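You operate a simulated robot arm through the tools that you are given. There is no shell and no other tool. Be economical: measure what you need, move in short steps, check, and stop when the job is done.

You are at the controls of a simulated robot arm. One attempt, no reset.

## Task
The baler halted, green door ajar: get its plate up and take the folded carton out.
Fine: switch off before you shut the green door and before you open the yellow gate; one press; carton on the table, gate shut.

The check looks at the end state, three seconds after you hand in, the way a careful person would. Anything else that was tipped, shoved, dropped, spilled or broken makes it a failure.

## Robot
A 6-joint arm with a two-finger parallel gripper on a trunk, on a base that drives. Base frame: it is fixed to the floor where the robot stands at the start and does not move with it; the origin is under the middle of the robot, x ahead of it, y to its left, z up. Readings come in mm, degrees, newtons and seconds.
With the tool pointing down near the work surface it reaches from about 160 to 780 mm from the robot's upright axis, wherever it stands. Its first joint turns from -166.0 to 166.0 degrees. Places, roughly: baler switch [1300, 0, 1300]; bale door [900, 300, 500]; press key [1300, 0, 1200]; baler control box [1300, 100, 1200]; baler gate [1000, 300, 1100]; top of the packing table [400, 1200, 800]; folded carton [250, 1500, 250]. Payload 3.91 kg.
The tool frame sits at the grasp point between the pads (the TCP): z along the fingers, y along the line on which they close. The tips reach 30 mm beyond it. Largest opening 110 mm; finger width 20, thickness 10; the body of the gripper, 48 by 112 mm, starts 55 mm behind the TCP.
Orientation is that of the tool frame in the base frame, as [roll, pitch, yaw] about the fixed x, y, z axes, in that order (R = Rz(yaw) Ry(pitch) Rx(roll)). With the fingers straight down and closing along the base's y, the tool's x points along the base's -x, its y along +y and its z along -z.

## Interface
- The arm moves only by the tool move_arm. Its argument "moves" is a list of rows, each a list of 2 entries, a list of its own where there are three numbers: the shift along the tool's x, y, z in mm, then the turn, a rotation vector about the tool's x, y, z in degrees. In form: [[[dx, dy, dz], [rx, ry, rz]], ...]. A call has 1 to 8 rows; each row shifts and turns the commanded pose from where the row before left it, along the tool's axes as they then stand. "claw" is the finger opening in mm, from 0 to 110, set as the call begins (left out, the last holds). Each row takes 0.2 s and may step no farther than 50 mm and 8.6 degrees from the row before; otherwise, or with a gripper value out of range, the whole call is refused. A pose out of reach is approached as far as the arm can. The call stops where the force on the tool passes 90 N (or 10 N more than at its start, if that is more) or the arm is blocked; 0.2 s more then pass. Each finger travels about 108 mm/s and halts on what it meets, pressing with about 32 N; the grip force reading is that of the motor and also rises with nothing between the fingers. The clock runs only during rows and for 0.2 s after the last one: add rows that do not move to give the fingers time. The reply holds the time, the measured pose of the TCP, the force on the tool along the base axes, the opening and the grip force, in the units named above and with some noise.
- Cameras (640 x 400 px; columns grow to the right, rows downward): "scene" is now at [-78.5, 18.4, 1335.7]; the picture's right is [0.19, -0.98, 0.00], its down [-0.36, -0.07, -0.93] and it looks along [0.92, 0.17, -0.36] (base axes); focal length 261 px, centre (320, 200). "wrist" rides on the gripper at [77, 7, -115] in the tool frame; the picture's right is [-0.09, 1.00, 0.00], its down [-0.80, -0.07, -0.59] and it looks along [-0.59, -0.05, 0.80] (tool axes); focal length 270 px, centre (320, 200). There is no depth. A picture from a camera that has moved, and an enlarged one, comes with that camera's place and axes in the base frame and with its lens.
- capture(camera): a new picture of that camera. It takes no simulated time.
- lift_body(by): slides the trunk up (or, below 0, down) by that many mm; the arm and the scene camera ride with it, the base frame stays. It gives what a move gives, with no picture.
- roll_base(legs): drives the robot by 1 to 6 legs, each [ahead, left, turn to the left] in mm, mm and degrees, along the robot's own axes; the way and the turn of a leg run together, so that a leg with both is an arc; at most 1500 mm and 180 degrees a leg. The arm and the cameras ride along, it lands a little off, and it stops where it bumps. It gives what a move gives.
- head_to(pan, tilt): turns the head with the scene camera to pan (to the left, within 86 degrees either way) and tilt (down, from -29 to 69), counted from straight ahead of the robot. It gives what a move gives.
- zoom(camera, box): a new picture of the part [left, top, right, bottom] of that camera's present view, enlarged. It takes no simulated time.
- close_job(): hands the job in; it is judged then, once.

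Go step by step. Nothing tells you exact positions but the pictures and the camera data: compare them with the known pose of the tool, close in by small moves and look again before you grip or let go. The budget is 120 turns and 78 pictures, counting those below and the enlarged ones. Unless the task says otherwise, let go and move clear before handing in, and close with one line.

The tools are called after "Call:" as name(argument=value, ...) on one line, values as JSON. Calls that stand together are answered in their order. move_arm: Moves the arm, as the interface text tells. Its arguments: {"type":"object","properties":{"moves":{"type":"array"},"claw":{"type":"number"}},"required":["moves"]} The other tools are called the same way: lift_body (by) slides the trunk up or down; roll_base (legs) drives the base; head_to (pan, tilt) turns the head that bears the scene camera; capture (camera) takes a picture; zoom (camera, box) takes an enlarged picture of a part of a camera's view; close_job () hands the job in.

At the start:

```text
time_s: 0.0
ee_pos: [407.1, 163.0, 999.5]
ee_rot: [-179.9, 0.0, -179.9]
force: [-0.3, -1.0, -0.2]
grip_width: 109.8
grip_force: 0.0
trunk travel left (down, up): [-250.0, 290.0]
robot x, y, heading: [-3.0, -2.0, 0.0]
head pan, tilt: [10.8, 21.2]
```

scene: 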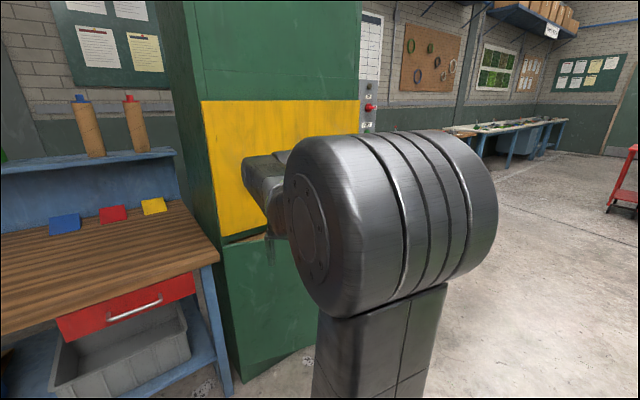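
wrist: 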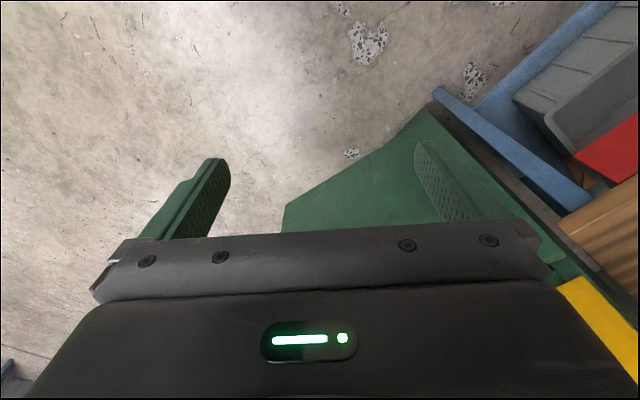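

The baler stands ahead and to the left, with the yellow gate above, the green door below and a control box on its right side. I'll look closer at the box and door first.

Call:
zoom(camera="scene", box=[330, 60, 410, 140])

Call:
zoom(camera="scene", box=[160, 80, 380, 400])

Call:
head_to(pan=60, tilt=30)

Call:
capture(camera="scene")

```text
5.00 times, centred on (370, 100) of scene
camera zoom: at [-78.5, 18.4, 1335.7], right [0.19, -0.98, 0.0], down [-0.36, -0.07, -0.93], along [0.92, 0.17, -0.36], focal length 1304 px, centre (70, 700)
```

zoom: 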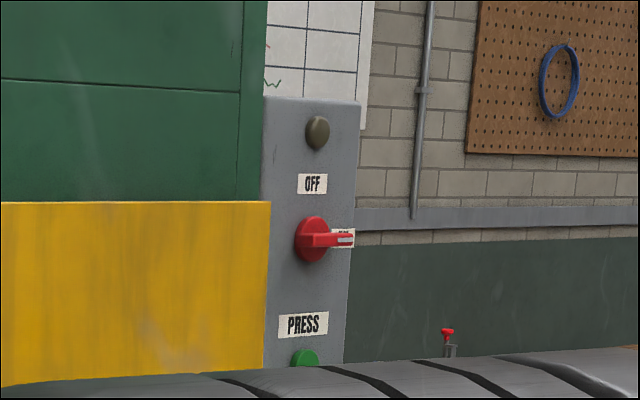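

```text
1.25 times, centred on (270, 240) of scene
camera zoom: at [-78.5, 18.4, 1335.7], right [0.19, -0.98, 0.0], down [-0.36, -0.07, -0.93], along [0.92, 0.17, -0.36], focal length 326 px, centre (382, 150)
```

zoom: 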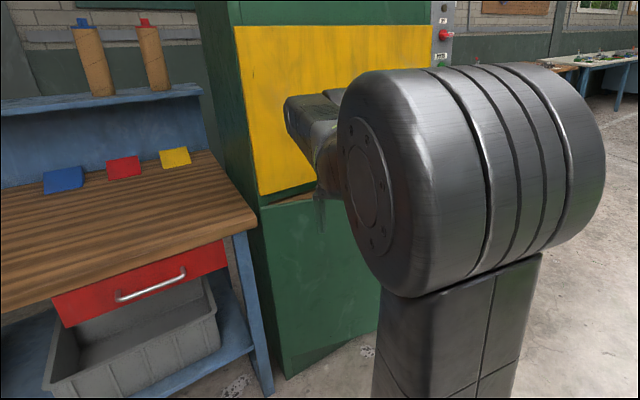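

```text
time_s: 1.2
ee_pos: [408.2, 162.6, 1000.9]
ee_rot: [-180.0, 0.0, 180.0]
force: [-0.9, -0.4, 0.4]
grip_width: 110.1
grip_force: 0.2
trunk travel left (down, up): [-250.0, 290.0]
robot x, y, heading: [3.5, 1.7, -0.1]
head pan, tilt: [60.0, 30.0]
```

```text
73 pictures are left
camera scene: at [-124.5, 79.3, 1321.6], right [0.87, -0.5, 0.0], down [-0.25, -0.43, -0.87], along [0.43, 0.75, -0.5], focal length 261 px, centre (320, 200)
```

scene: 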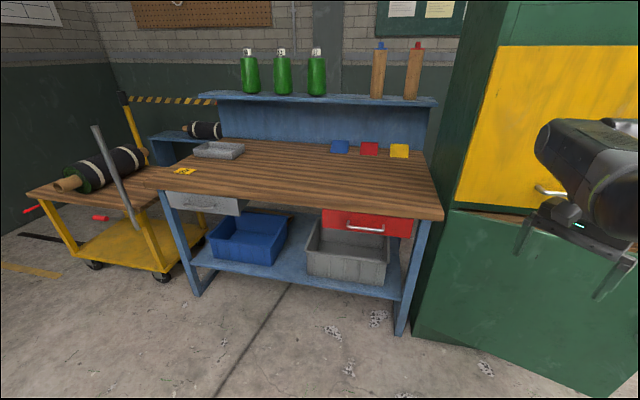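

The box carries OFF, a red rotary switch and a green PRESS button. The baler front seems to face about (-0.8, -0.6), so I'll drive to the right for a clearer view and a parallax baseline.

Call:
roll_base(legs=[[0, -500, 0], [0, 0, 35]])

Call:
head_to(pan=0, tilt=15)

Call:
capture(camera="scene")

```text
time_s: 5.8
ee_pos: [242.3, -137.4, 1000.5]
ee_rot: [179.9, -0.1, -145.5]
force: [0.6, -0.6, 0.7]
grip_width: 109.9
grip_force: 0.0
trunk travel left (down, up): [-250.0, 290.0]
robot x, y, heading: [-1.4, -502.8, 34.3]
head pan, tilt: [60.0, 30.0]
```

```text
time_s: 7.1
ee_pos: [241.7, -137.5, 1000.1]
ee_rot: [180.0, 0.0, -145.4]
force: [0.0, -0.7, 0.4]
grip_width: 110.2
grip_force: 0.1
trunk travel left (down, up): [-250.0, 290.0]
robot x, y, heading: [0.9, -500.9, 34.6]
head pan, tilt: [0.0, 15.0]
```

```text
72 pictures are left
camera scene: at [-63.2, -545.6, 1345.8], right [0.57, -0.82, 0.0], down [-0.21, -0.15, -0.97], along [0.79, 0.55, -0.26], focal length 261 px, centre (320, 200)
```

scene: 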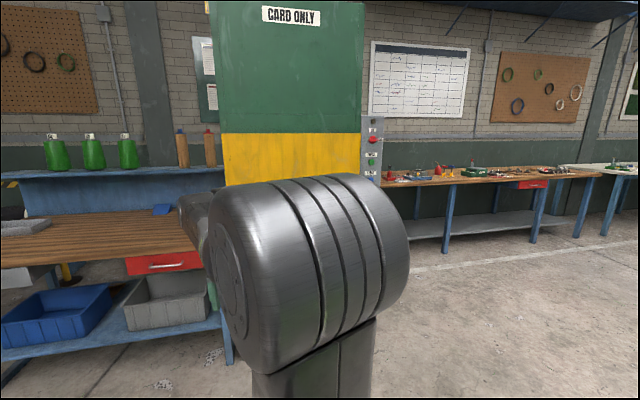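

Triangulating gives the gate from about (674, 510) to (1177, 73), z about 877 to 1333, with the front's inward normal near (0.66, 0.75). The switch is near (1234, 29, 1297) and the press key near (1228, 33, 1191). I'll drive up square to the panel.

Call:
roll_base(legs=[[0, -400, 0], [640, 0, 0], [0, 0, 14.4]])

Call:
lift_body(by=150)

Call:
head_to(pan=0, tilt=25)

Call:
capture(camera="scene")

```text
time_s: 13.6
ee_pos: [892.4, -61.2, 998.5]
ee_rot: [180.0, 0.0, -131.3]
force: [-0.8, -0.5, 0.3]
grip_width: 110.0
grip_force: 0.0
trunk travel left (down, up): [-250.0, 290.0]
robot x, y, heading: [745.1, -478.2, 48.8]
head pan, tilt: [0.0, 15.0]
```

```text
time_s: 15.3
ee_pos: [892.6, -62.1, 1150.5]
ee_rot: [-180.0, 0.0, -131.3]
force: [0.2, 1.1, 0.1]
grip_width: 110.0
grip_force: 0.1
trunk travel left (down, up): [-400.0, 140.0]
robot x, y, heading: [744.8, -476.6, 48.9]
head pan, tilt: [0.0, 15.0]
```

```text
time_s: 16.0
ee_pos: [892.4, -62.4, 1150.9]
ee_rot: [-180.0, 0.0, -131.4]
force: [-0.6, 0.0, 0.2]
grip_width: 109.9
grip_force: 0.1
trunk travel left (down, up): [-400.0, 140.0]
robot x, y, heading: [742.6, -475.4, 48.5]
head pan, tilt: [0.0, 25.0]
```

```text
71 pictures are left
camera scene: at [694.8, -532.3, 1479.6], right [0.75, -0.66, 0.0], down [-0.28, -0.32, -0.91], along [0.6, 0.68, -0.42], focal length 261 px, centre (320, 200)
```

scene: 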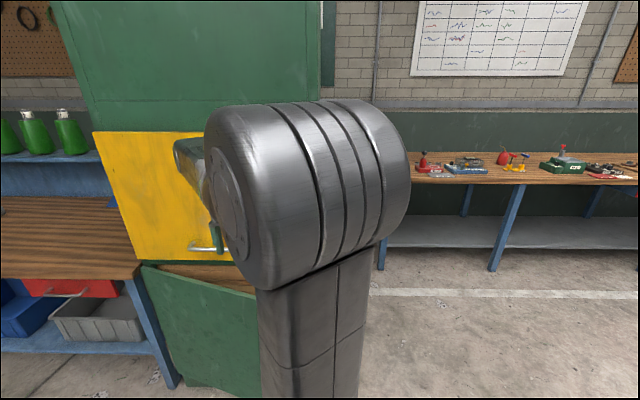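

The gate has a horizontal handle at its bottom, so it probably lifts, and the door hinges on the left. Next I'll pitch the tool up to face the panel.

Call:
move_arm(moves=[[[0, 0, 0], [0, -8.5, 0]], [[0, 0, 0], [0, -8.5, 0]], [[0, 0, 0], [0, -8.5, 0]], [[0, 0, 0], [0, -8.5, 0]], [[0, 0, 0], [0, -8.5, 0]], [[0, 0, 0], [0, -8.5, 0]], [[0, 0, 0], [0, -8.5, 0]], [[0, 0, 0], [0, -8.5, 0]]])

Call:
move_arm(moves=[[[0, 0, 0], [0, -8.5, 0]], [[0, 0, 0], [0, -8.5, 0]], [[0, 0, 0], [0, -5, 0]], [[-40, -40, 0], [0, 0, 0]], [[-40, -40, 0], [0, 0, 0]], [[0, -40, 0], [0, 0, 0]], [[0, -40, 0], [0, 0, 0]]])

Call:
capture(camera="wrist")

Call:
capture(camera="scene")

```text
time_s: 17.8
ee_pos: [890.9, -62.1, 1149.0]
ee_rot: [179.9, 68.0, -131.4]
force: [-0.2, 1.0, -0.1]
grip_width: 110.0
grip_force: 0.0
trunk travel left (down, up): [-400.0, 140.0]
robot x, y, heading: [745.9, -479.3, 48.8]
head pan, tilt: [0.0, 25.0]
```

```text
refused: row 4 steps farther than a row can; nothing moved
```

```text
70 pictures are left
camera wrist: at [797.3, -159.7, 1121.2], right [-0.73, 0.68, 0.08], down [-0.11, -0.24, 0.97], along [0.68, 0.69, 0.25], focal length 270 px, centre (320, 200)
```

wrist: 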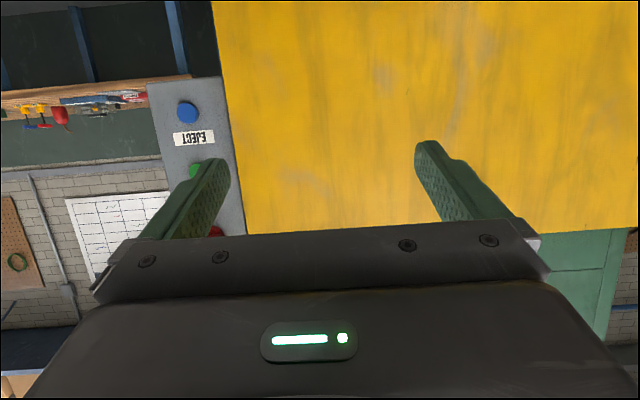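

```text
69 pictures are left
camera scene: at [694.8, -532.3, 1479.6], right [0.75, -0.66, 0.0], down [-0.28, -0.32, -0.91], along [0.6, 0.68, -0.42], focal length 261 px, centre (320, 200)
```

scene: 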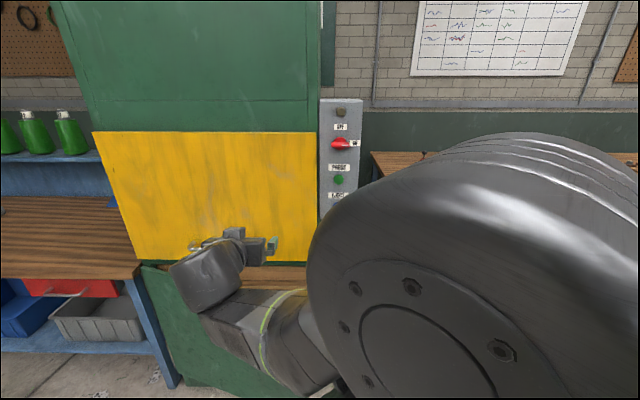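

The box is now visible, and it also has a blue EJECT button below PRESS. I'll zoom in on it.

Call:
zoom(camera="scene", box=[300, 90, 396, 210])

Call:
zoom(camera="scene", box=[300, 90, 380, 150])

```text
3.33 times, centred on (348, 150) of scene
camera zoom: at [694.8, -532.3, 1479.6], right [0.75, -0.66, 0.0], down [-0.28, -0.32, -0.91], along [0.6, 0.68, -0.42], focal length 869 px, centre (227, 367)
```

zoom: 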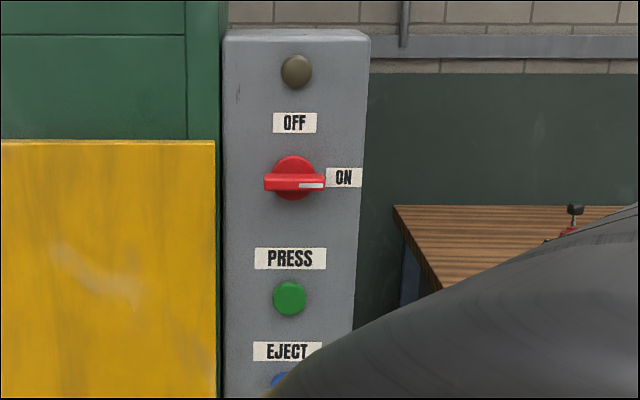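

```text
6.67 times, centred on (340, 120) of scene
camera zoom: at [694.8, -532.3, 1479.6], right [0.75, -0.66, 0.0], down [-0.28, -0.32, -0.91], along [0.6, 0.68, -0.42], focal length 1739 px, centre (187, 733)
```

zoom: 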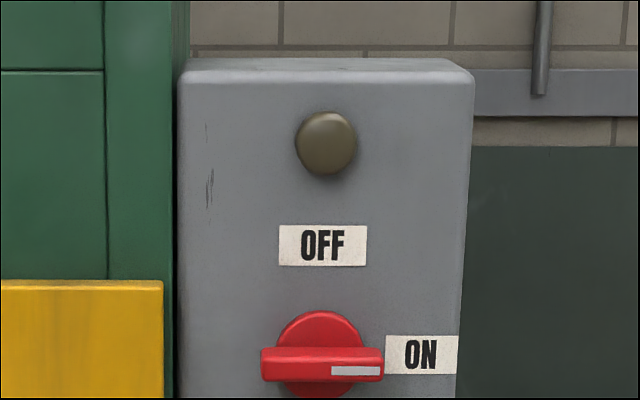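

The switch bar now points to ON, centred on its pivot near (1270, 30, 1297). I'll finish pitching, then move right and up, still 150 mm or more short of the panel.

Call:
move_arm(moves=[[[0, 0, 0], [0, -8, 0]], [[0, 0, 0], [0, -8, 0]], [[0, 0, 0], [0, -6, 0]], [[-30, -35, 0], [0, 0, 0]], [[-30, -35, 0], [0, 0, 0]], [[-30, -35, 0], [0, 0, 0]], [[-30, -35, 0], [0, 0, 0]], [[-30, -35, 0], [0, 0, 0]]])

Call:
move_arm(moves=[[[0, -45, 0], [0, 0, 8.2]], [[0, 0, 0], [0, 0, 8.2]], [[0, 0, 0], [0, 0, 8.2]], [[0, 0, 0], [0, 0, 8.2]], [[0, 0, 0], [0, 0, 8.2]], [[0, 0, 0], [0, 0, 8.2]], [[0, 0, 0], [0, 0, 8.2]], [[0, 0, 0], [0, 0, 8.2]]], claw=60)

Call:
move_arm(moves=[[[0, 0, 0], [0, 0, 8.2]], [[0, 0, 0], [0, 0, 8.2]], [[0, 0, 0], [0, 0, 8]]])

Call:
capture(camera="wrist")

Call:
capture(camera="scene")

```text
time_s: 19.6
ee_pos: [982.5, -98.2, 1235.7]
ee_rot: [-177.2, 84.0, -128.5]
force: [0.5, -0.4, 0.2]
grip_width: 109.8
grip_force: 0.2
out of reach, approached as far as the arm can: row 6, 7, 8
trunk travel left (down, up): [-400.0, 140.0]
robot x, y, heading: [745.4, -476.6, 48.8]
head pan, tilt: [0.0, 25.0]
```

```text
time_s: 21.4
ee_pos: [930.1, -130.1, 1317.1]
ee_rot: [90.3, 24.3, 138.6]
force: [0.7, 0.1, -0.5]
grip_width: 59.7
grip_force: 0.0
out of reach, approached as far as the arm can: row 1, 2, 4, 5, 6, 7, 8
trunk travel left (down, up): [-400.0, 140.0]
robot x, y, heading: [744.6, -473.6, 48.6]
head pan, tilt: [0.0, 25.0]
```

```text
time_s: 22.2
ee_pos: [930.6, -166.8, 1377.2]
ee_rot: [90.6, 0.2, 138.9]
force: [-0.4, 0.2, -1.1]
grip_width: 59.8
grip_force: 0.1
out of reach, approached as far as the arm can: row 1, 2, 3
trunk travel left (down, up): [-400.0, 140.0]
robot x, y, heading: [744.7, -475.7, 48.8]
head pan, tilt: [0.0, 25.0]
```

```text
66 pictures are left
camera wrist: at [797.6, -203.4, 1385.2], right [0.07, -0.05, 1.0], down [0.21, -0.98, -0.06], along [0.97, 0.22, -0.06], focal length 270 px, centre (320, 200)
```

wrist: 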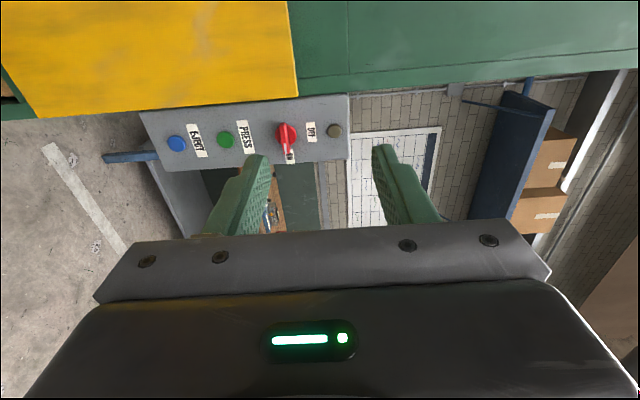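

```text
65 pictures are left
camera scene: at [694.7, -532.3, 1479.5], right [0.75, -0.66, 0.0], down [-0.28, -0.32, -0.91], along [0.6, 0.68, -0.42], focal length 261 px, centre (320, 200)
```

scene: 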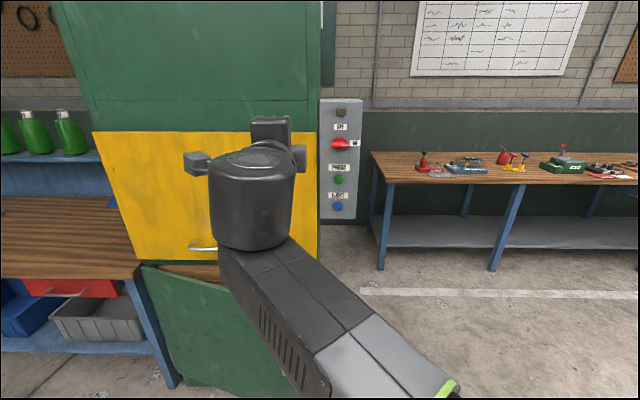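

The arm was folded too close to the body, so those rows weren't fully reached. The orientation is right, though: bar-gripping, with the tool along the normal. I'll move forward, right and down to line up with the knob.

Call:
move_arm(moves=[[[0, 0, 40], [0, 0, 0]], [[0, 0, 40], [0, 0, 0]], [[0, 0, 40], [0, 0, 0]]])

```text
time_s: 23.0
ee_pos: [1014.8, -95.0, 1410.1]
ee_rot: [90.5, 0.1, 138.5]
force: [2.6, -0.1, -2.9]
grip_width: 60.0
grip_force: 0.2
out of reach, approached as far as the arm can: row 1, 2, 3
trunk travel left (down, up): [-400.0, 140.0]
robot x, y, heading: [747.4, -473.9, 48.4]
head pan, tilt: [0.0, 25.0]
```

Call:
move_arm(moves=[[[-30, -30, 0], [0, 0, 0]], [[-30, -30, 0], [0, 0, 0]], [[-30, -30, 0], [0, 0, 0]], [[0, 0, 0], [0, 0, 0]]])

Call:
capture(camera="scene")

```text
time_s: 23.6
ee_pos: [965.3, -66.1, 1373.8]
ee_rot: [93.0, 0.1, 154.4]
force: [0.2, -0.8, 0.2]
grip_width: 60.2
grip_force: 0.1
out of reach, approached as far as the arm can: row 1, 2
trunk travel left (down, up): [-400.0, 140.0]
robot x, y, heading: [745.5, -475.2, 49.0]
head pan, tilt: [0.0, 25.0]
stopped in row 2: the arm was blocked; the commanded pose is now the measured one
```

```text
64 pictures are left
camera scene: at [692.8, -530.5, 1479.6], right [0.77, -0.64, 0.0], down [-0.27, -0.33, -0.91], along [0.58, 0.7, -0.42], focal length 261 px, centre (320, 200)
```

scene: 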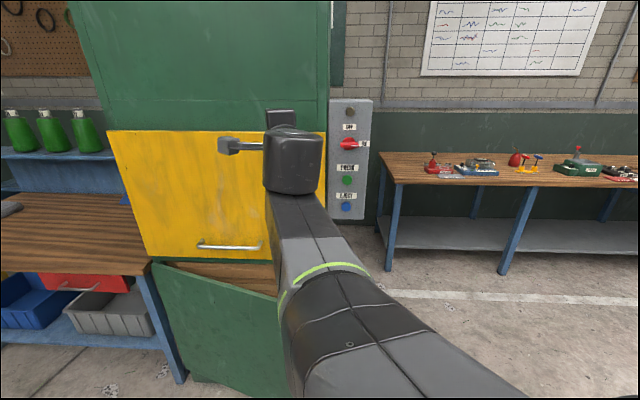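

The arm hit a limit because the wrist bends too much this close in. I'll lower the trunk so the forearm can reach up and forward, then square up again.

Call:
lift_body(by=-150)

Call:
move_arm(moves=[[[0, 30, 0], [0, -5, 0]], [[0, 30, 0], [0, -5, 0]], [[0, 10, 20], [-3, -5, 0]]])

```text
time_s: 25.4
ee_pos: [970.3, -64.6, 1220.2]
ee_rot: [93.4, 0.1, 153.7]
force: [-0.6, -0.2, 0.5]
grip_width: 59.9
grip_force: 0.0
trunk travel left (down, up): [-250.0, 290.0]
robot x, y, heading: [750.9, -474.0, 48.8]
head pan, tilt: [0.0, 25.0]
```

```text
time_s: 26.1
ee_pos: [983.3, -48.6, 1293.1]
ee_rot: [89.8, 0.6, 138.9]
force: [-0.4, -0.3, 0.1]
grip_width: 60.0
grip_force: 0.0
trunk travel left (down, up): [-250.0, 290.0]
robot x, y, heading: [747.1, -474.2, 48.5]
head pan, tilt: [0.0, 25.0]
```

That works. Now I'll slide right to the knob line and look.

Call:
move_arm(moves=[[[-40, 0, 0], [0, 0, 0]], [[-40, 0, 0], [0, 0, 0]], [[-40, 0, 0], [0, 0, 0]], [[-40, 0, 0], [0, 0, 0]], [[0, 0, 0], [0, 0, 0]]])

Call:
capture(camera="wrist")

```text
time_s: 27.4
ee_pos: [1101.2, -152.6, 1294.5]
ee_rot: [89.7, 0.7, 139.0]
force: [-0.1, -0.4, 0.2]
grip_width: 59.9
grip_force: 0.1
trunk travel left (down, up): [-250.0, 290.0]
robot x, y, heading: [747.7, -474.7, 48.8]
head pan, tilt: [0.0, 25.0]
```

```text
63 pictures are left
camera wrist: at [968.4, -189.6, 1301.4], right [0.06, -0.05, 1.0], down [0.21, -0.97, -0.06], along [0.97, 0.22, -0.04], focal length 270 px, centre (320, 200)
```

wrist: 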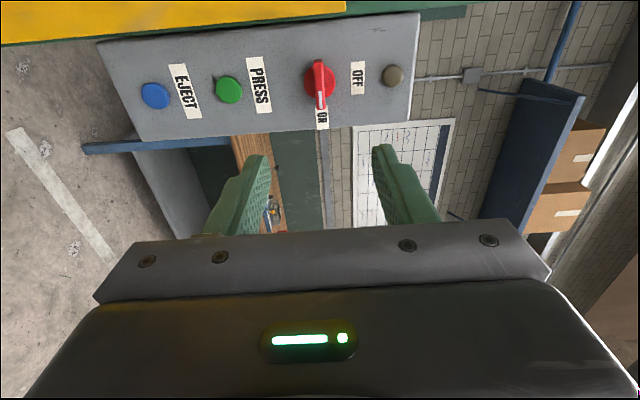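

The knob lies ahead, roughly 215 to 315 mm forward and level with the tool. I'll advance 130 mm and re-measure.

Call:
move_arm(moves=[[[-3, 0, 45], [0, 0, 0]], [[-3, 0, 45], [0, 0, 0]], [[-4, 0, 40], [0, 0, 0]], [[0, 0, 0], [0, 0, 0]]])

Call:
capture(camera="wrist")

Call:
capture(camera="scene")

```text
time_s: 28.4
ee_pos: [1196.8, -62.4, 1293.6]
ee_rot: [89.7, 0.6, 139.1]
force: [0.6, 0.9, 0.6]
grip_width: 59.8
grip_force: 0.1
trunk travel left (down, up): [-250.0, 290.0]
robot x, y, heading: [748.3, -475.2, 48.8]
head pan, tilt: [0.0, 25.0]
```

```text
62 pictures are left
camera wrist: at [1062.7, -99.7, 1300.0], right [0.06, -0.05, 1.0], down [0.21, -0.97, -0.06], along [0.98, 0.22, -0.04], focal length 270 px, centre (320, 200)
```

wrist: 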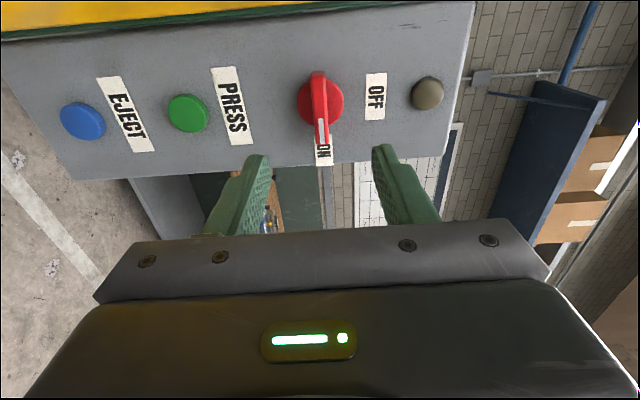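

```text
61 pictures are left
camera scene: at [695.1, -532.1, 1329.6], right [0.75, -0.66, 0.0], down [-0.28, -0.32, -0.91], along [0.6, 0.68, -0.42], focal length 261 px, centre (320, 200)
```

scene: 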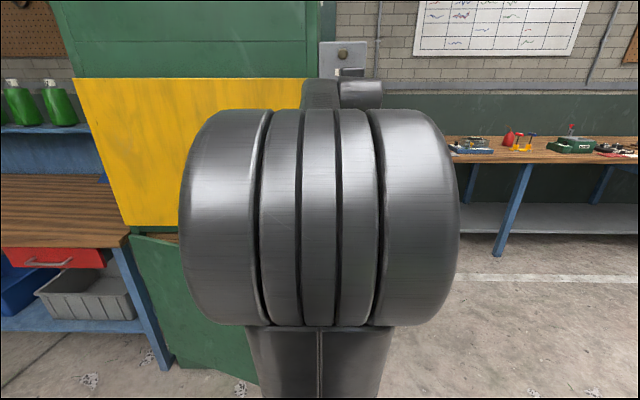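

The knob is about 136 mm ahead of the TCP and well centred. I'll advance 75 mm and check.

Call:
move_arm(moves=[[[1, 0, 40], [0, 0, 0]], [[1, 0, 35], [0, 0, 0]], [[0, 0, 0], [0, 0, 0]]])

Call:
capture(camera="wrist")

```text
time_s: 29.1
ee_pos: [1244.5, -4.7, 1294.4]
ee_rot: [89.8, 0.7, 139.0]
force: [0.1, -0.7, -0.5]
grip_width: 59.7
grip_force: 0.1
trunk travel left (down, up): [-250.0, 290.0]
robot x, y, heading: [748.7, -475.4, 48.5]
head pan, tilt: [0.0, 25.0]
```

```text
60 pictures are left
camera wrist: at [1111.2, -41.3, 1300.7], right [0.06, -0.05, 1.0], down [0.22, -0.97, -0.06], along [0.97, 0.22, -0.04], focal length 270 px, centre (320, 200)
```

wrist: 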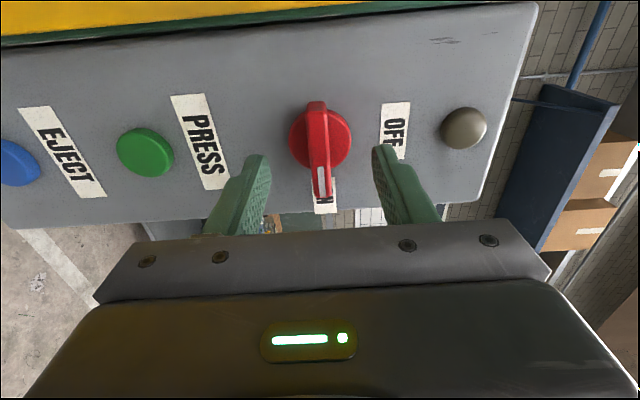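

The panel is about 59 mm ahead of the TCP and the bar sits between the fingers. I'll go in 18 mm and close on it.

Call:
move_arm(moves=[[[2, 0, 18], [0, 0, 0]], [[0, 0, 0], [0, 0, 0]]])

Call:
move_arm(moves=[[[0, 0, 0], [0, 0, 0]], [[0, 0, 0], [0, 0, 0]], [[0, 0, 0], [0, 0, 0]]], claw=0)

Call:
capture(camera="wrist")

```text
time_s: 29.8
ee_pos: [1254.5, 10.1, 1295.5]
ee_rot: [89.9, 0.7, 139.0]
force: [-0.2, 0.4, -0.7]
grip_width: 59.8
grip_force: 0.1
trunk travel left (down, up): [-250.0, 290.0]
robot x, y, heading: [741.8, -476.3, 48.4]
head pan, tilt: [0.0, 25.0]
```

```text
time_s: 30.6
ee_pos: [1254.0, 10.3, 1294.8]
ee_rot: [89.9, 0.7, 139.0]
force: [-3.0, -2.7, -5.8]
grip_width: 11.7
grip_force: 45.5
trunk travel left (down, up): [-250.0, 290.0]
robot x, y, heading: [746.6, -474.9, 48.6]
head pan, tilt: [0.0, 25.0]
```

```text
59 pictures are left
camera wrist: at [1120.4, -26.3, 1301.0], right [0.06, -0.05, 1.0], down [0.22, -0.97, -0.06], along [0.97, 0.22, -0.04], focal length 270 px, centre (320, 200)
```

wrist: 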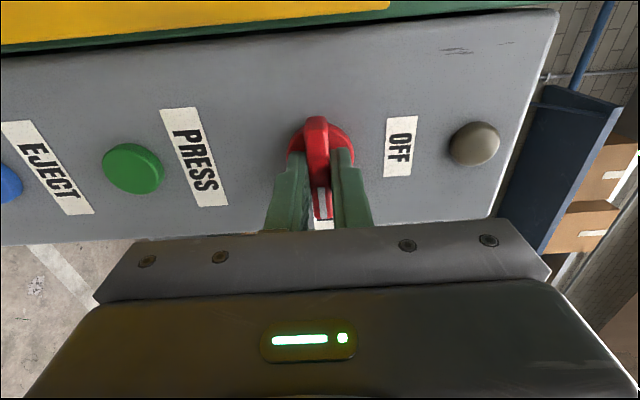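

The bar is gripped at 11.7 mm. Now I'll turn it 90° anticlockwise to OFF.

Call:
move_arm(moves=[[[0, 0, 0], [0, 0, -8]], [[0, 0, 0], [0, 0, -8]], [[0, 0, 0], [0, 0, -8]], [[0, 0, 0], [0, 0, -8]], [[0, 0, 0], [0, 0, -8]], [[0, 0, 0], [0, 0, 0]]])

Call:
capture(camera="wrist")

```text
time_s: 31.9
ee_pos: [1253.9, 9.6, 1294.9]
ee_rot: [90.0, 40.8, 139.0]
force: [-13.2, -14.2, -22.5]
grip_width: 11.9
grip_force: 45.3
trunk travel left (down, up): [-250.0, 290.0]
robot x, y, heading: [747.0, -477.8, 48.7]
head pan, tilt: [0.0, 25.0]
```

```text
58 pictures are left
camera wrist: at [1131.4, -35.7, 1249.6], right [-0.44, 0.38, 0.81], down [0.1, -0.88, 0.47], along [0.89, 0.29, 0.35], focal length 270 px, centre (320, 200)
```

wrist: 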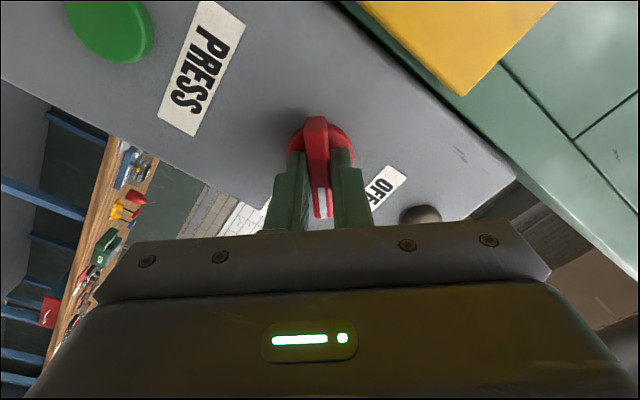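

The bar is turning with the gripper, so I'll continue to vertical.

Call:
move_arm(moves=[[[0, 0, 0], [0, 0, -8.4]], [[0, 0, 0], [0, 0, -8.4]], [[0, 0, 0], [0, 0, -8.4]], [[0, 0, 0], [0, 0, -8.4]], [[0, 0, 0], [0, 0, -8.4]], [[0, 0, 0], [0, 0, -8]], [[0, 0, 0], [0, 0, 0]]])

Call:
capture(camera="wrist")

```text
time_s: 33.5
ee_pos: [1253.7, 9.7, 1294.7]
ee_rot: [-85.8, 89.5, -36.9]
force: [-6.9, -16.4, -24.6]
grip_width: 12.0
grip_force: 44.5
trunk travel left (down, up): [-250.0, 290.0]
robot x, y, heading: [744.6, -475.5, 48.7]
head pan, tilt: [0.0, 25.0]
```

```text
57 pictures are left
camera wrist: at [1175.1, -73.2, 1217.7], right [-0.75, 0.65, 0.08], down [-0.34, -0.49, 0.8], along [0.56, 0.58, 0.59], focal length 270 px, centre (320, 200)
```

wrist: 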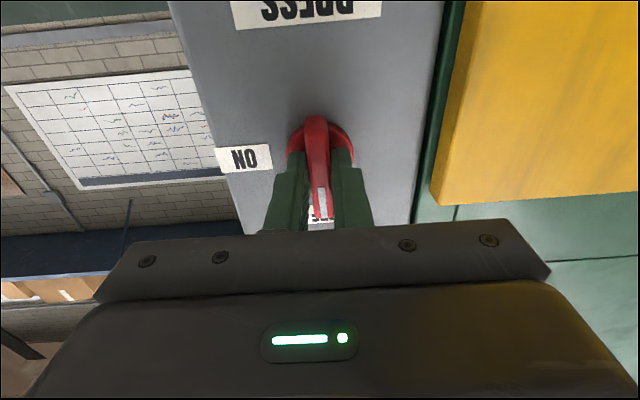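

The bar now points to OFF. I'll release and back out.

Call:
move_arm(moves=[[[0, 0, 0], [0, 0, 0]], [[0, 0, 0], [0, 0, 0]], [[0, 0, -25], [0, 0, 0]], [[0, 0, -40], [0, 0, 0]], [[0, 0, -40], [0, 0, 0]], [[0, 0, -40], [0, 0, 0]]], claw=50)

Call:
capture(camera="wrist")

Call:
head_to(pan=25, tilt=40)

Call:
capture(camera="scene")

```text
time_s: 35.0
ee_pos: [1157.4, -97.4, 1294.7]
ee_rot: [-73.3, 89.2, -24.3]
force: [-0.1, 0.6, -0.6]
grip_width: 50.0
grip_force: 0.1
trunk travel left (down, up): [-250.0, 290.0]
robot x, y, heading: [743.9, -477.9, 49.0]
head pan, tilt: [0.0, 25.0]
```

```text
56 pictures are left
camera wrist: at [1078.4, -181.2, 1218.2], right [-0.75, 0.65, 0.08], down [-0.35, -0.49, 0.8], along [0.56, 0.58, 0.6], focal length 270 px, centre (320, 200)
```

wrist: 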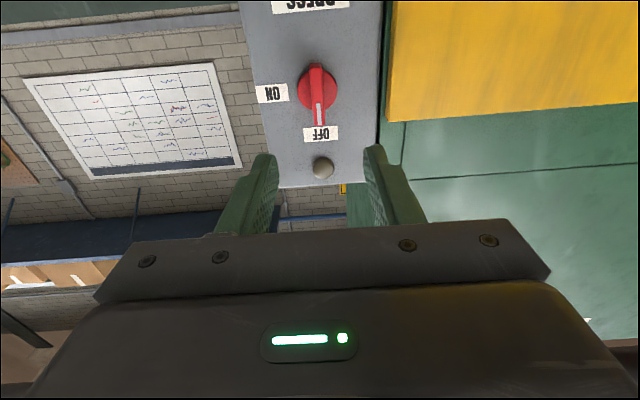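

```text
time_s: 35.8
ee_pos: [1157.6, -96.8, 1294.0]
ee_rot: [-71.9, 89.3, -23.0]
force: [-0.6, 0.1, 0.2]
grip_width: 49.9
grip_force: 0.0
trunk travel left (down, up): [-250.0, 290.0]
robot x, y, heading: [748.1, -476.4, 48.5]
head pan, tilt: [25.0, 40.0]
```

```text
55 pictures are left
camera scene: at [658.0, -520.0, 1306.3], right [0.96, -0.28, 0.0], down [-0.18, -0.62, -0.77], along [0.22, 0.74, -0.64], focal length 261 px, centre (320, 200)
```

scene: 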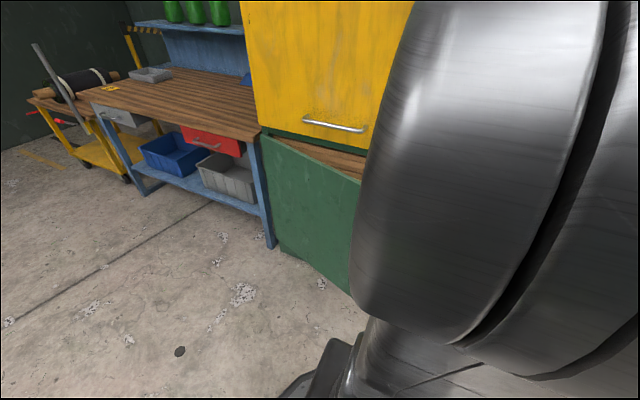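

The switch is OFF. The green door is open about 18°, with its free edge near lateral 840 and roughly 200 mm out, and its top at about z 846. I'll lower the trunk, tilt the tool down 45° with the fingers closed, and get in front of the free edge.

Call:
lift_body(by=-200)

Call:
move_arm(moves=[[[0, 0, 0], [0, 7.5, 0]], [[0, 0, 0], [0, 7.5, 0]], [[0, 0, 0], [0, 7.5, 0]], [[0, 0, 0], [0, 7.5, 0]], [[0, 0, 0], [0, 7.5, 0]], [[0, 0, 0], [0, 7.5, 0]]], claw=0)

Call:
move_arm(moves=[[[20, 31, -20], [0, 0, 0]], [[20, 31, -20], [0, 0, 0]], [[20, 31, -20], [0, 0, 0]], [[20, 31, -20], [0, 0, 0]], [[20, 31, -20], [0, 0, 0]], [[0, 0, 0], [0, 0, 0]]])

Call:
capture(camera="wrist")

```text
time_s: 38.0
ee_pos: [1158.0, -97.7, 1094.9]
ee_rot: [-72.0, 89.3, -23.2]
force: [0.5, 0.4, -0.2]
grip_width: 50.1
grip_force: 0.1
trunk travel left (down, up): [-50.0, 490.0]
robot x, y, heading: [748.3, -475.4, 48.7]
head pan, tilt: [25.0, 40.0]
```

```text
time_s: 39.4
ee_pos: [1157.7, -97.8, 1095.3]
ee_rot: [-179.1, 45.1, -130.2]
force: [-0.3, -0.2, -0.4]
grip_width: 0.3
grip_force: 32.0
trunk travel left (down, up): [-50.0, 490.0]
robot x, y, heading: [747.6, -474.7, 48.7]
head pan, tilt: [25.0, 40.0]
```

```text
time_s: 40.8
ee_pos: [949.0, -103.4, 1092.3]
ee_rot: [-179.0, 45.2, -130.4]
force: [-0.3, 0.5, -0.6]
grip_width: 0.1
grip_force: 32.7
trunk travel left (down, up): [-50.0, 490.0]
robot x, y, heading: [751.7, -478.2, 48.6]
head pan, tilt: [25.0, 40.0]
```

```text
54 pictures are left
camera wrist: at [854.7, -201.8, 1118.7], right [-0.71, 0.7, 0.05], down [0.14, 0.07, 0.99], along [0.69, 0.71, -0.15], focal length 270 px, centre (320, 200)
```

wrist: 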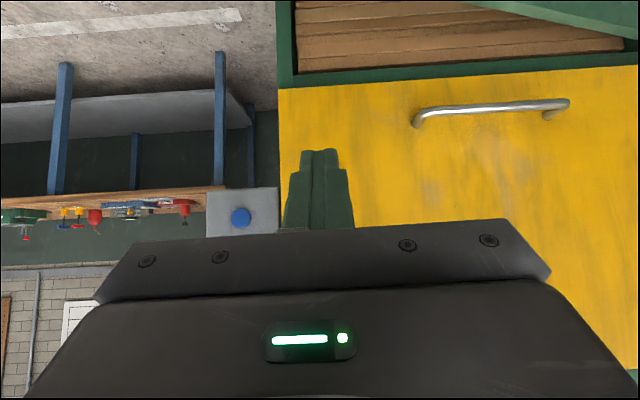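

Behind the gap I see brown folded card, and the door's top edge is at upper right of this upside-down view. I'll descend in front of the door, near its free edge.

Call:
move_arm(moves=[[[30, 5, 30], [0, 0, 0]], [[30, 5, 30], [0, 0, 0]], [[30, 5, 30], [0, 0, 0]], [[30, 5, 30], [0, 0, 0]], [[30, 5, 30], [0, 0, 0]], [[30, 5, 30], [0, 0, 0]], [[30, 5, 30], [0, 0, 0]], [[0, 0, 0], [0, 0, 0]]])

Call:
capture(camera="wrist")

```text
time_s: 42.6
ee_pos: [926.5, -79.8, 796.0]
ee_rot: [-179.0, 45.2, -130.4]
force: [0.5, -0.1, 0.3]
grip_width: 0.0
grip_force: 31.9
trunk travel left (down, up): [-50.0, 490.0]
robot x, y, heading: [748.4, -477.0, 48.7]
head pan, tilt: [25.0, 40.0]
```

```text
53 pictures are left
camera wrist: at [831.9, -178.3, 823.2], right [-0.71, 0.7, 0.05], down [0.14, 0.07, 0.99], along [0.69, 0.71, -0.15], focal length 270 px, centre (320, 200)
```

wrist: 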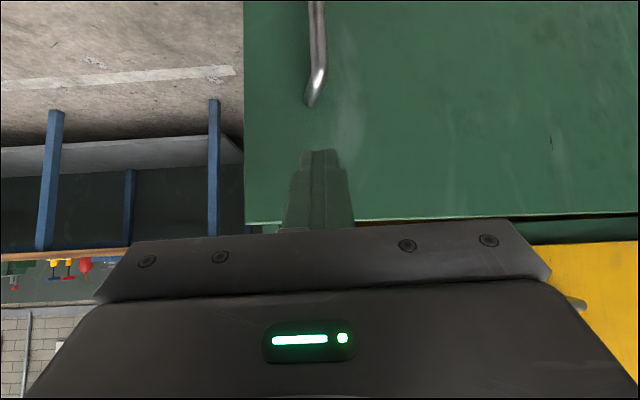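

The door has a vertical handle near its free edge, and my tips are just above it, facing the panel. I'll push forward.

Call:
move_arm(moves=[[[-20, 0, 20], [0, 0, 0]], [[-20, 0, 20], [0, 0, 0]], [[-20, 0, 20], [0, 0, 0]], [[-15, 0, 15], [0, 0, 0]], [[-15, 0, 15], [0, 0, 0]], [[-15, 0, 15], [0, 0, 0]], [[0, 0, 0], [0, 0, 0]]])

Call:
capture(camera="wrist")

```text
time_s: 44.2
ee_pos: [1024.4, 29.4, 795.1]
ee_rot: [-179.1, 45.2, -130.4]
force: [0.1, -0.2, 0.1]
grip_width: 0.0
grip_force: 32.2
trunk travel left (down, up): [-50.0, 490.0]
robot x, y, heading: [742.9, -474.7, 48.8]
head pan, tilt: [25.0, 40.0]
```

```text
52 pictures are left
camera wrist: at [930.1, -67.3, 821.8], right [-0.71, 0.7, 0.05], down [0.14, 0.07, 0.99], along [0.69, 0.71, -0.15], focal length 270 px, centre (320, 200)
```

wrist: 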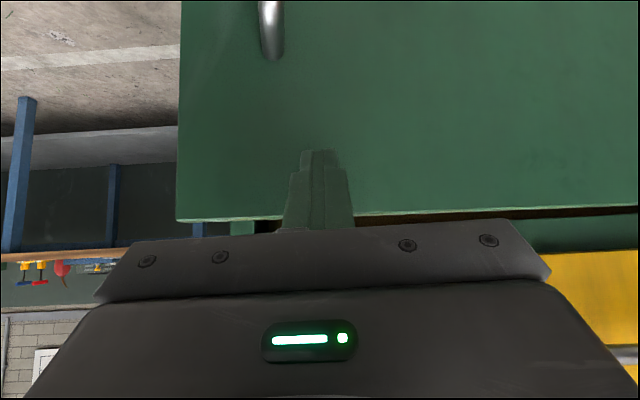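

Call:
move_arm(moves=[[[-15, 0, 15], [0, 0, 0]], [[-15, 0, 15], [0, 0, 0]], [[-15, 0, 15], [0, 0, 0]], [[0, 0, 0], [0, 0, 0]]])

Call:
capture(camera="wrist")

```text
time_s: 45.2
ee_pos: [1065.1, 78.4, 797.0]
ee_rot: [-179.0, 45.2, -130.3]
force: [0.3, 0.3, 0.6]
grip_width: 0.0
grip_force: 32.7
trunk travel left (down, up): [-50.0, 490.0]
robot x, y, heading: [750.3, -475.6, 48.4]
head pan, tilt: [25.0, 40.0]
```

```text
51 pictures are left
camera wrist: at [971.7, -19.5, 823.9], right [-0.71, 0.7, 0.05], down [0.14, 0.07, 0.99], along [0.69, 0.71, -0.15], focal length 270 px, centre (320, 200)
```

wrist: 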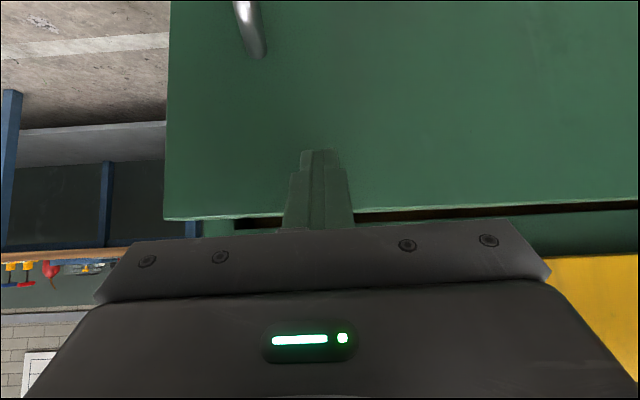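

The door barely changed size over the last 64 mm, so it's moving with the tips. I'll keep pushing until it seats.

Call:
move_arm(moves=[[[-15, 0, 15], [0, 0, 0]], [[-15, 0, 15], [0, 0, 0]], [[-10, 0, 10], [0, 0, 0]], [[-10, 0, 10], [0, 0, 0]], [[-10, 0, 10], [0, 0, 0]], [[-7, 0, 7], [0, 0, 0]], [[-7, 0, 7], [0, 0, 0]]])

Call:
capture(camera="wrist")

```text
time_s: 46.4
ee_pos: [1109.9, 132.1, 797.1]
ee_rot: [-179.1, 44.4, -130.6]
force: [-25.4, -35.3, 17.9]
grip_width: 0.0
grip_force: 31.8
trunk travel left (down, up): [-50.0, 490.0]
robot x, y, heading: [744.1, -478.3, 48.8]
head pan, tilt: [25.0, 40.0]
stopped in row 5: the force on the tool passed its limit (the readings are from after the stop); the commanded pose is now the measured one
```

```text
50 pictures are left
camera wrist: at [1015.8, 34.5, 825.9], right [-0.71, 0.7, 0.05], down [0.15, 0.08, 0.99], along [0.69, 0.7, -0.16], focal length 270 px, centre (320, 200)
```

wrist: 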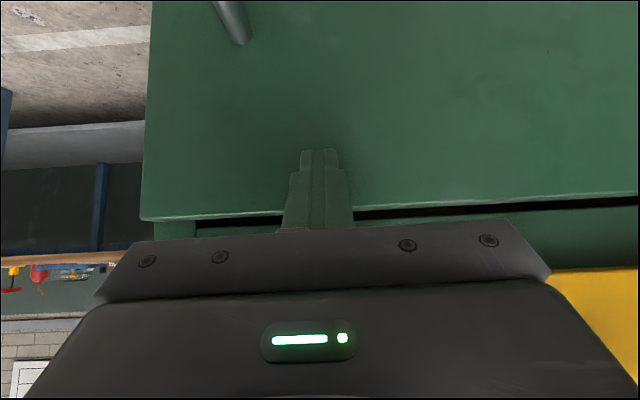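

The force limit tripped, so the door seems seated. I'll back off and check that it stays shut and flush.

Call:
move_arm(moves=[[[28, 0, -28], [0, 0, 0]], [[28, 0, -28], [0, 0, 0]], [[28, 0, -28], [0, 0, 0]], [[-28, 0, -28], [0, 0, 0]], [[-28, 0, -28], [0, 0, 0]], [[-28, 0, -28], [0, 0, 0]], [[-28, 0, -28], [0, 0, 0]], [[0, 0, 0], [0, 0, 0]]])

Call:
capture(camera="wrist")

Call:
capture(camera="scene")

```text
time_s: 48.2
ee_pos: [1035.8, 50.4, 954.6]
ee_rot: [-179.0, 43.8, -130.6]
force: [0.2, 0.1, -0.7]
grip_width: 0.2
grip_force: 32.1
trunk travel left (down, up): [-50.0, 490.0]
robot x, y, heading: [747.8, -477.9, 48.6]
head pan, tilt: [25.0, 40.0]
```

```text
49 pictures are left
camera wrist: at [941.3, -47.3, 983.8], right [-0.71, 0.7, 0.05], down [0.15, 0.09, 0.98], along [0.69, 0.7, -0.17], focal length 270 px, centre (320, 200)
```

wrist: 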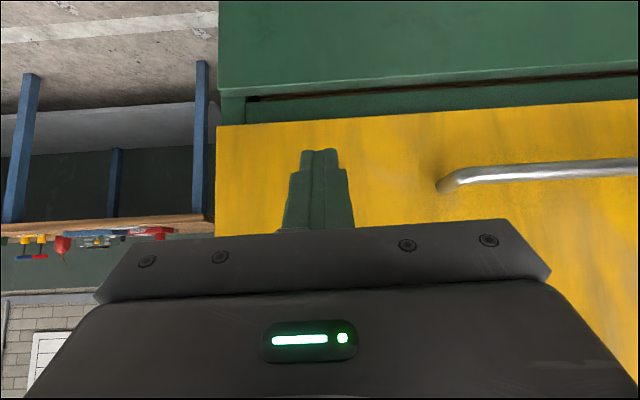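

```text
48 pictures are left
camera scene: at [657.0, -521.3, 1106.2], right [0.96, -0.28, 0.0], down [-0.18, -0.62, -0.77], along [0.21, 0.74, -0.64], focal length 261 px, centre (320, 200)
```

scene: 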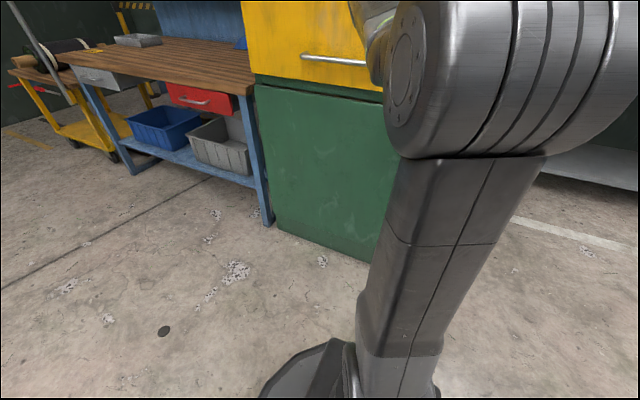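

The door is shut, with its top edge parallel to the frame. Next I'll return to the switch to turn it ON for the single press.

Call:
move_arm(moves=[[[-15, -38, -24], [0, 0, 0]], [[-15, -38, -24], [0, 0, 0]], [[-15, -38, -24], [0, 0, 0]], [[-15, -38, -24], [0, 0, 0]], [[-15, -36, -24], [0, 0, 0]], [[0, 0, 0], [0, 0, 0]]], claw=50)

Call:
move_arm(moves=[[[0, 0, 0], [0, -7.7, 0]], [[0, 0, 0], [0, -7.7, 0]], [[0, 0, 0], [0, -7.7, 0]], [[0, 0, 0], [0, -7.7, 0]], [[0, 0, 0], [0, -7.7, 0]], [[0, 0, 0], [0, -7.7, 0]]])

Call:
lift_body(by=200)

Call:
capture(camera="wrist")

```text
time_s: 49.6
ee_pos: [1158.4, -95.1, 1092.3]
ee_rot: [-179.0, 44.0, -130.7]
force: [-0.5, 0.5, 0.0]
grip_width: 50.1
grip_force: 0.1
trunk travel left (down, up): [-50.0, 490.0]
robot x, y, heading: [744.4, -477.8, 48.7]
head pan, tilt: [25.0, 40.0]
```

```text
time_s: 51.0
ee_pos: [1155.3, -95.0, 1094.4]
ee_rot: [-69.5, 89.2, -20.7]
force: [-0.4, 0.6, -0.5]
grip_width: 50.0
grip_force: 0.0
trunk travel left (down, up): [-50.0, 490.0]
robot x, y, heading: [744.0, -478.7, 48.9]
head pan, tilt: [25.0, 40.0]
```

```text
time_s: 53.2
ee_pos: [1155.1, -95.3, 1292.8]
ee_rot: [-76.0, 89.2, -27.3]
force: [0.8, 0.2, 0.4]
grip_width: 50.1
grip_force: 0.0
trunk travel left (down, up): [-250.0, 290.0]
robot x, y, heading: [746.4, -475.0, 48.6]
head pan, tilt: [25.0, 40.0]
```

```text
47 pictures are left
camera wrist: at [1076.4, -177.2, 1215.9], right [-0.75, 0.66, 0.08], down [-0.35, -0.49, 0.8], along [0.56, 0.57, 0.6], focal length 270 px, centre (320, 200)
```

wrist: 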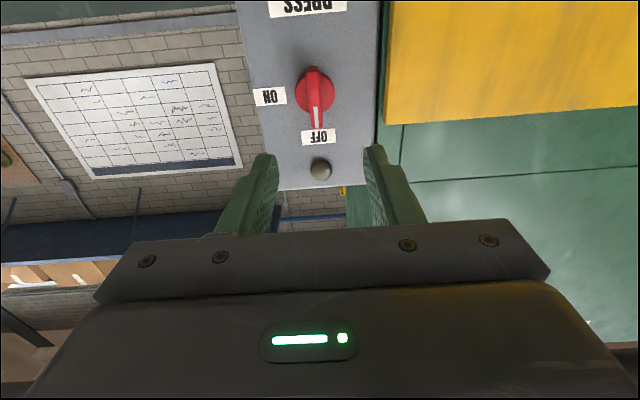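

Same standoff as before. I'll go in 144 mm to the bar and close on it.

Call:
move_arm(moves=[[[-1, -2, 40], [0, 0, 0]], [[-1, -1, 40], [0, 0, 0]], [[0, -1, 40], [0, 0, 0]], [[0, 0, 24], [0, 0, 0]], [[0, 0, 0], [0, 0, 0]]])

Call:
move_arm(moves=[[[0, 0, 0], [0, 0, 0]], [[0, 0, 0], [0, 0, 0]], [[0, 0, 0], [0, 0, 0]]], claw=0)

Call:
capture(camera="wrist")

```text
time_s: 54.4
ee_pos: [1255.2, 10.2, 1295.5]
ee_rot: [-76.7, 89.2, -27.9]
force: [-0.2, -0.1, -0.2]
grip_width: 50.2
grip_force: 0.1
trunk travel left (down, up): [-250.0, 290.0]
robot x, y, heading: [749.2, -475.6, 49.1]
head pan, tilt: [25.0, 40.0]
```

```text
time_s: 55.2
ee_pos: [1256.0, 11.0, 1295.6]
ee_rot: [-74.1, 89.3, -25.2]
force: [2.6, -0.1, 1.0]
grip_width: 12.2
grip_force: 45.2
trunk travel left (down, up): [-250.0, 290.0]
robot x, y, heading: [742.8, -474.3, 48.7]
head pan, tilt: [25.0, 40.0]
```

```text
46 pictures are left
camera wrist: at [1174.9, -72.7, 1217.9], right [-0.75, 0.66, 0.08], down [-0.35, -0.49, 0.8], along [0.56, 0.57, 0.6], focal length 270 px, centre (320, 200)
```

wrist: 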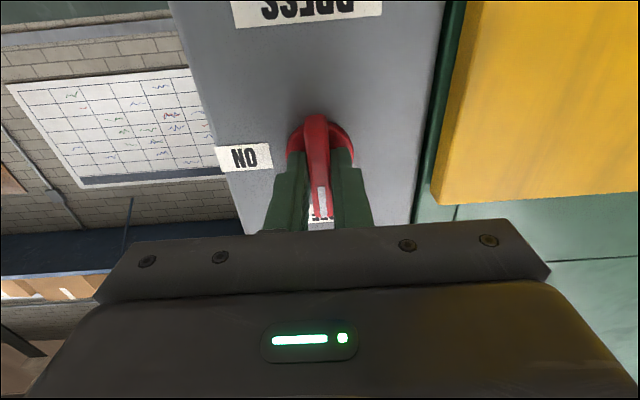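

Gripped again. I'll turn 90° clockwise to ON.

Call:
move_arm(moves=[[[0, 0, 0], [0, 0, 8.2]], [[0, 0, 0], [0, 0, 8.2]], [[0, 0, 0], [0, 0, 8.2]], [[0, 0, 0], [0, 0, 8.2]], [[0, 0, 0], [0, 0, 8.2]], [[0, 0, 0], [0, 0, 8.2]]])

Call:
move_arm(moves=[[[0, 0, 0], [0, 0, 8.2]], [[0, 0, 0], [0, 0, 8.2]], [[0, 0, 0], [0, 0, 8.2]], [[0, 0, 0], [0, 0, 8.2]], [[0, 0, 0], [0, 0, 8]], [[0, 0, 0], [0, 0, 0]]])

Call:
capture(camera="wrist")

```text
time_s: 56.6
ee_pos: [1253.5, 8.8, 1295.0]
ee_rot: [89.9, 41.4, 138.6]
force: [0.0, -7.3, -4.7]
grip_width: 11.8
grip_force: 45.3
trunk travel left (down, up): [-250.0, 290.0]
robot x, y, heading: [742.5, -474.2, 49.1]
head pan, tilt: [25.0, 40.0]
```

```text
time_s: 58.0
ee_pos: [1254.8, 10.8, 1294.1]
ee_rot: [89.8, 0.6, 138.7]
force: [-2.4, -11.3, -10.3]
grip_width: 11.8
grip_force: 44.1
trunk travel left (down, up): [-250.0, 290.0]
robot x, y, heading: [749.1, -476.3, 48.9]
head pan, tilt: [25.0, 40.0]
```

```text
45 pictures are left
camera wrist: at [1121.3, -26.0, 1301.2], right [0.06, -0.05, 1.0], down [0.21, -0.98, -0.06], along [0.98, 0.21, -0.04], focal length 270 px, centre (320, 200)
```

wrist: 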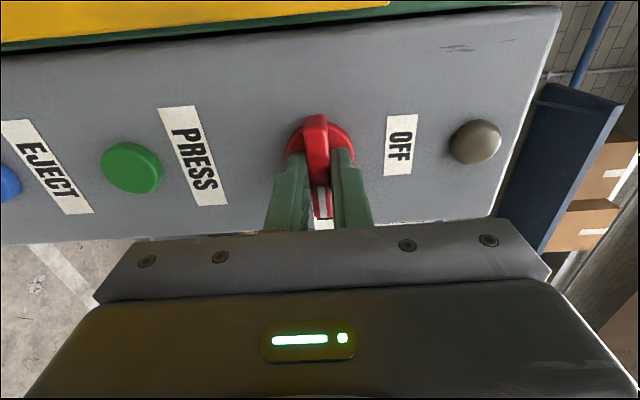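

The switch is ON. I'll release, back off, move down 120 mm to the green PRESS button and close the fingers.

Call:
move_arm(moves=[[[0, 0, 0], [0, 0, 0]], [[0, 0, 0], [0, 0, 0]], [[0, 0, -40], [0, 0, 0]], [[0, 0, -40], [0, 0, 0]], [[1, -40, 0], [0, 0, 0]], [[1, -40, 0], [0, 0, 0]], [[0, -40, 0], [0, 0, 0]]], claw=50)

Call:
move_arm(moves=[[[0, 0, 0], [0, 0, 0]], [[0, 0, 0], [0, 0, 0]], [[0, 0, 40], [0, 0, 0]], [[0, 0, 0], [0, 0, 0]]], claw=0)

Call:
capture(camera="wrist")

```text
time_s: 59.6
ee_pos: [1202.0, -51.6, 1182.0]
ee_rot: [89.8, 0.7, 138.7]
force: [-0.6, 0.2, 0.6]
grip_width: 50.1
grip_force: 0.0
out of reach, approached as far as the arm can: row 6
trunk travel left (down, up): [-250.0, 290.0]
robot x, y, heading: [746.0, -477.7, 48.9]
head pan, tilt: [25.0, 40.0]
```

```text
time_s: 60.6
ee_pos: [1230.8, -20.4, 1184.6]
ee_rot: [89.8, 0.8, 138.6]
force: [0.1, -0.4, 0.4]
grip_width: 0.1
grip_force: 31.8
trunk travel left (down, up): [-250.0, 290.0]
robot x, y, heading: [744.5, -475.6, 48.8]
head pan, tilt: [25.0, 40.0]
```

```text
44 pictures are left
camera wrist: at [1096.8, -56.6, 1190.5], right [0.05, -0.05, 1.0], down [0.21, -0.98, -0.06], along [0.98, 0.21, -0.04], focal length 270 px, centre (320, 200)
```

wrist: 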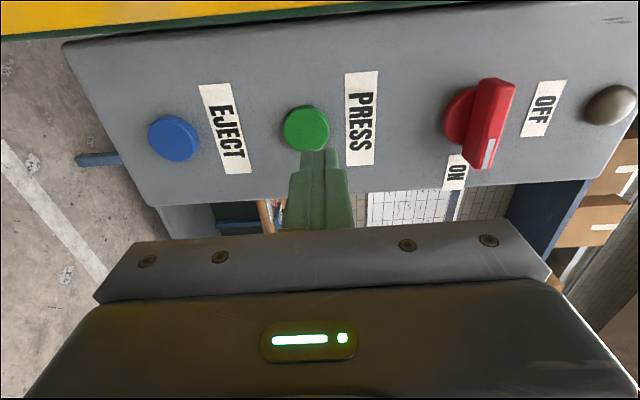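

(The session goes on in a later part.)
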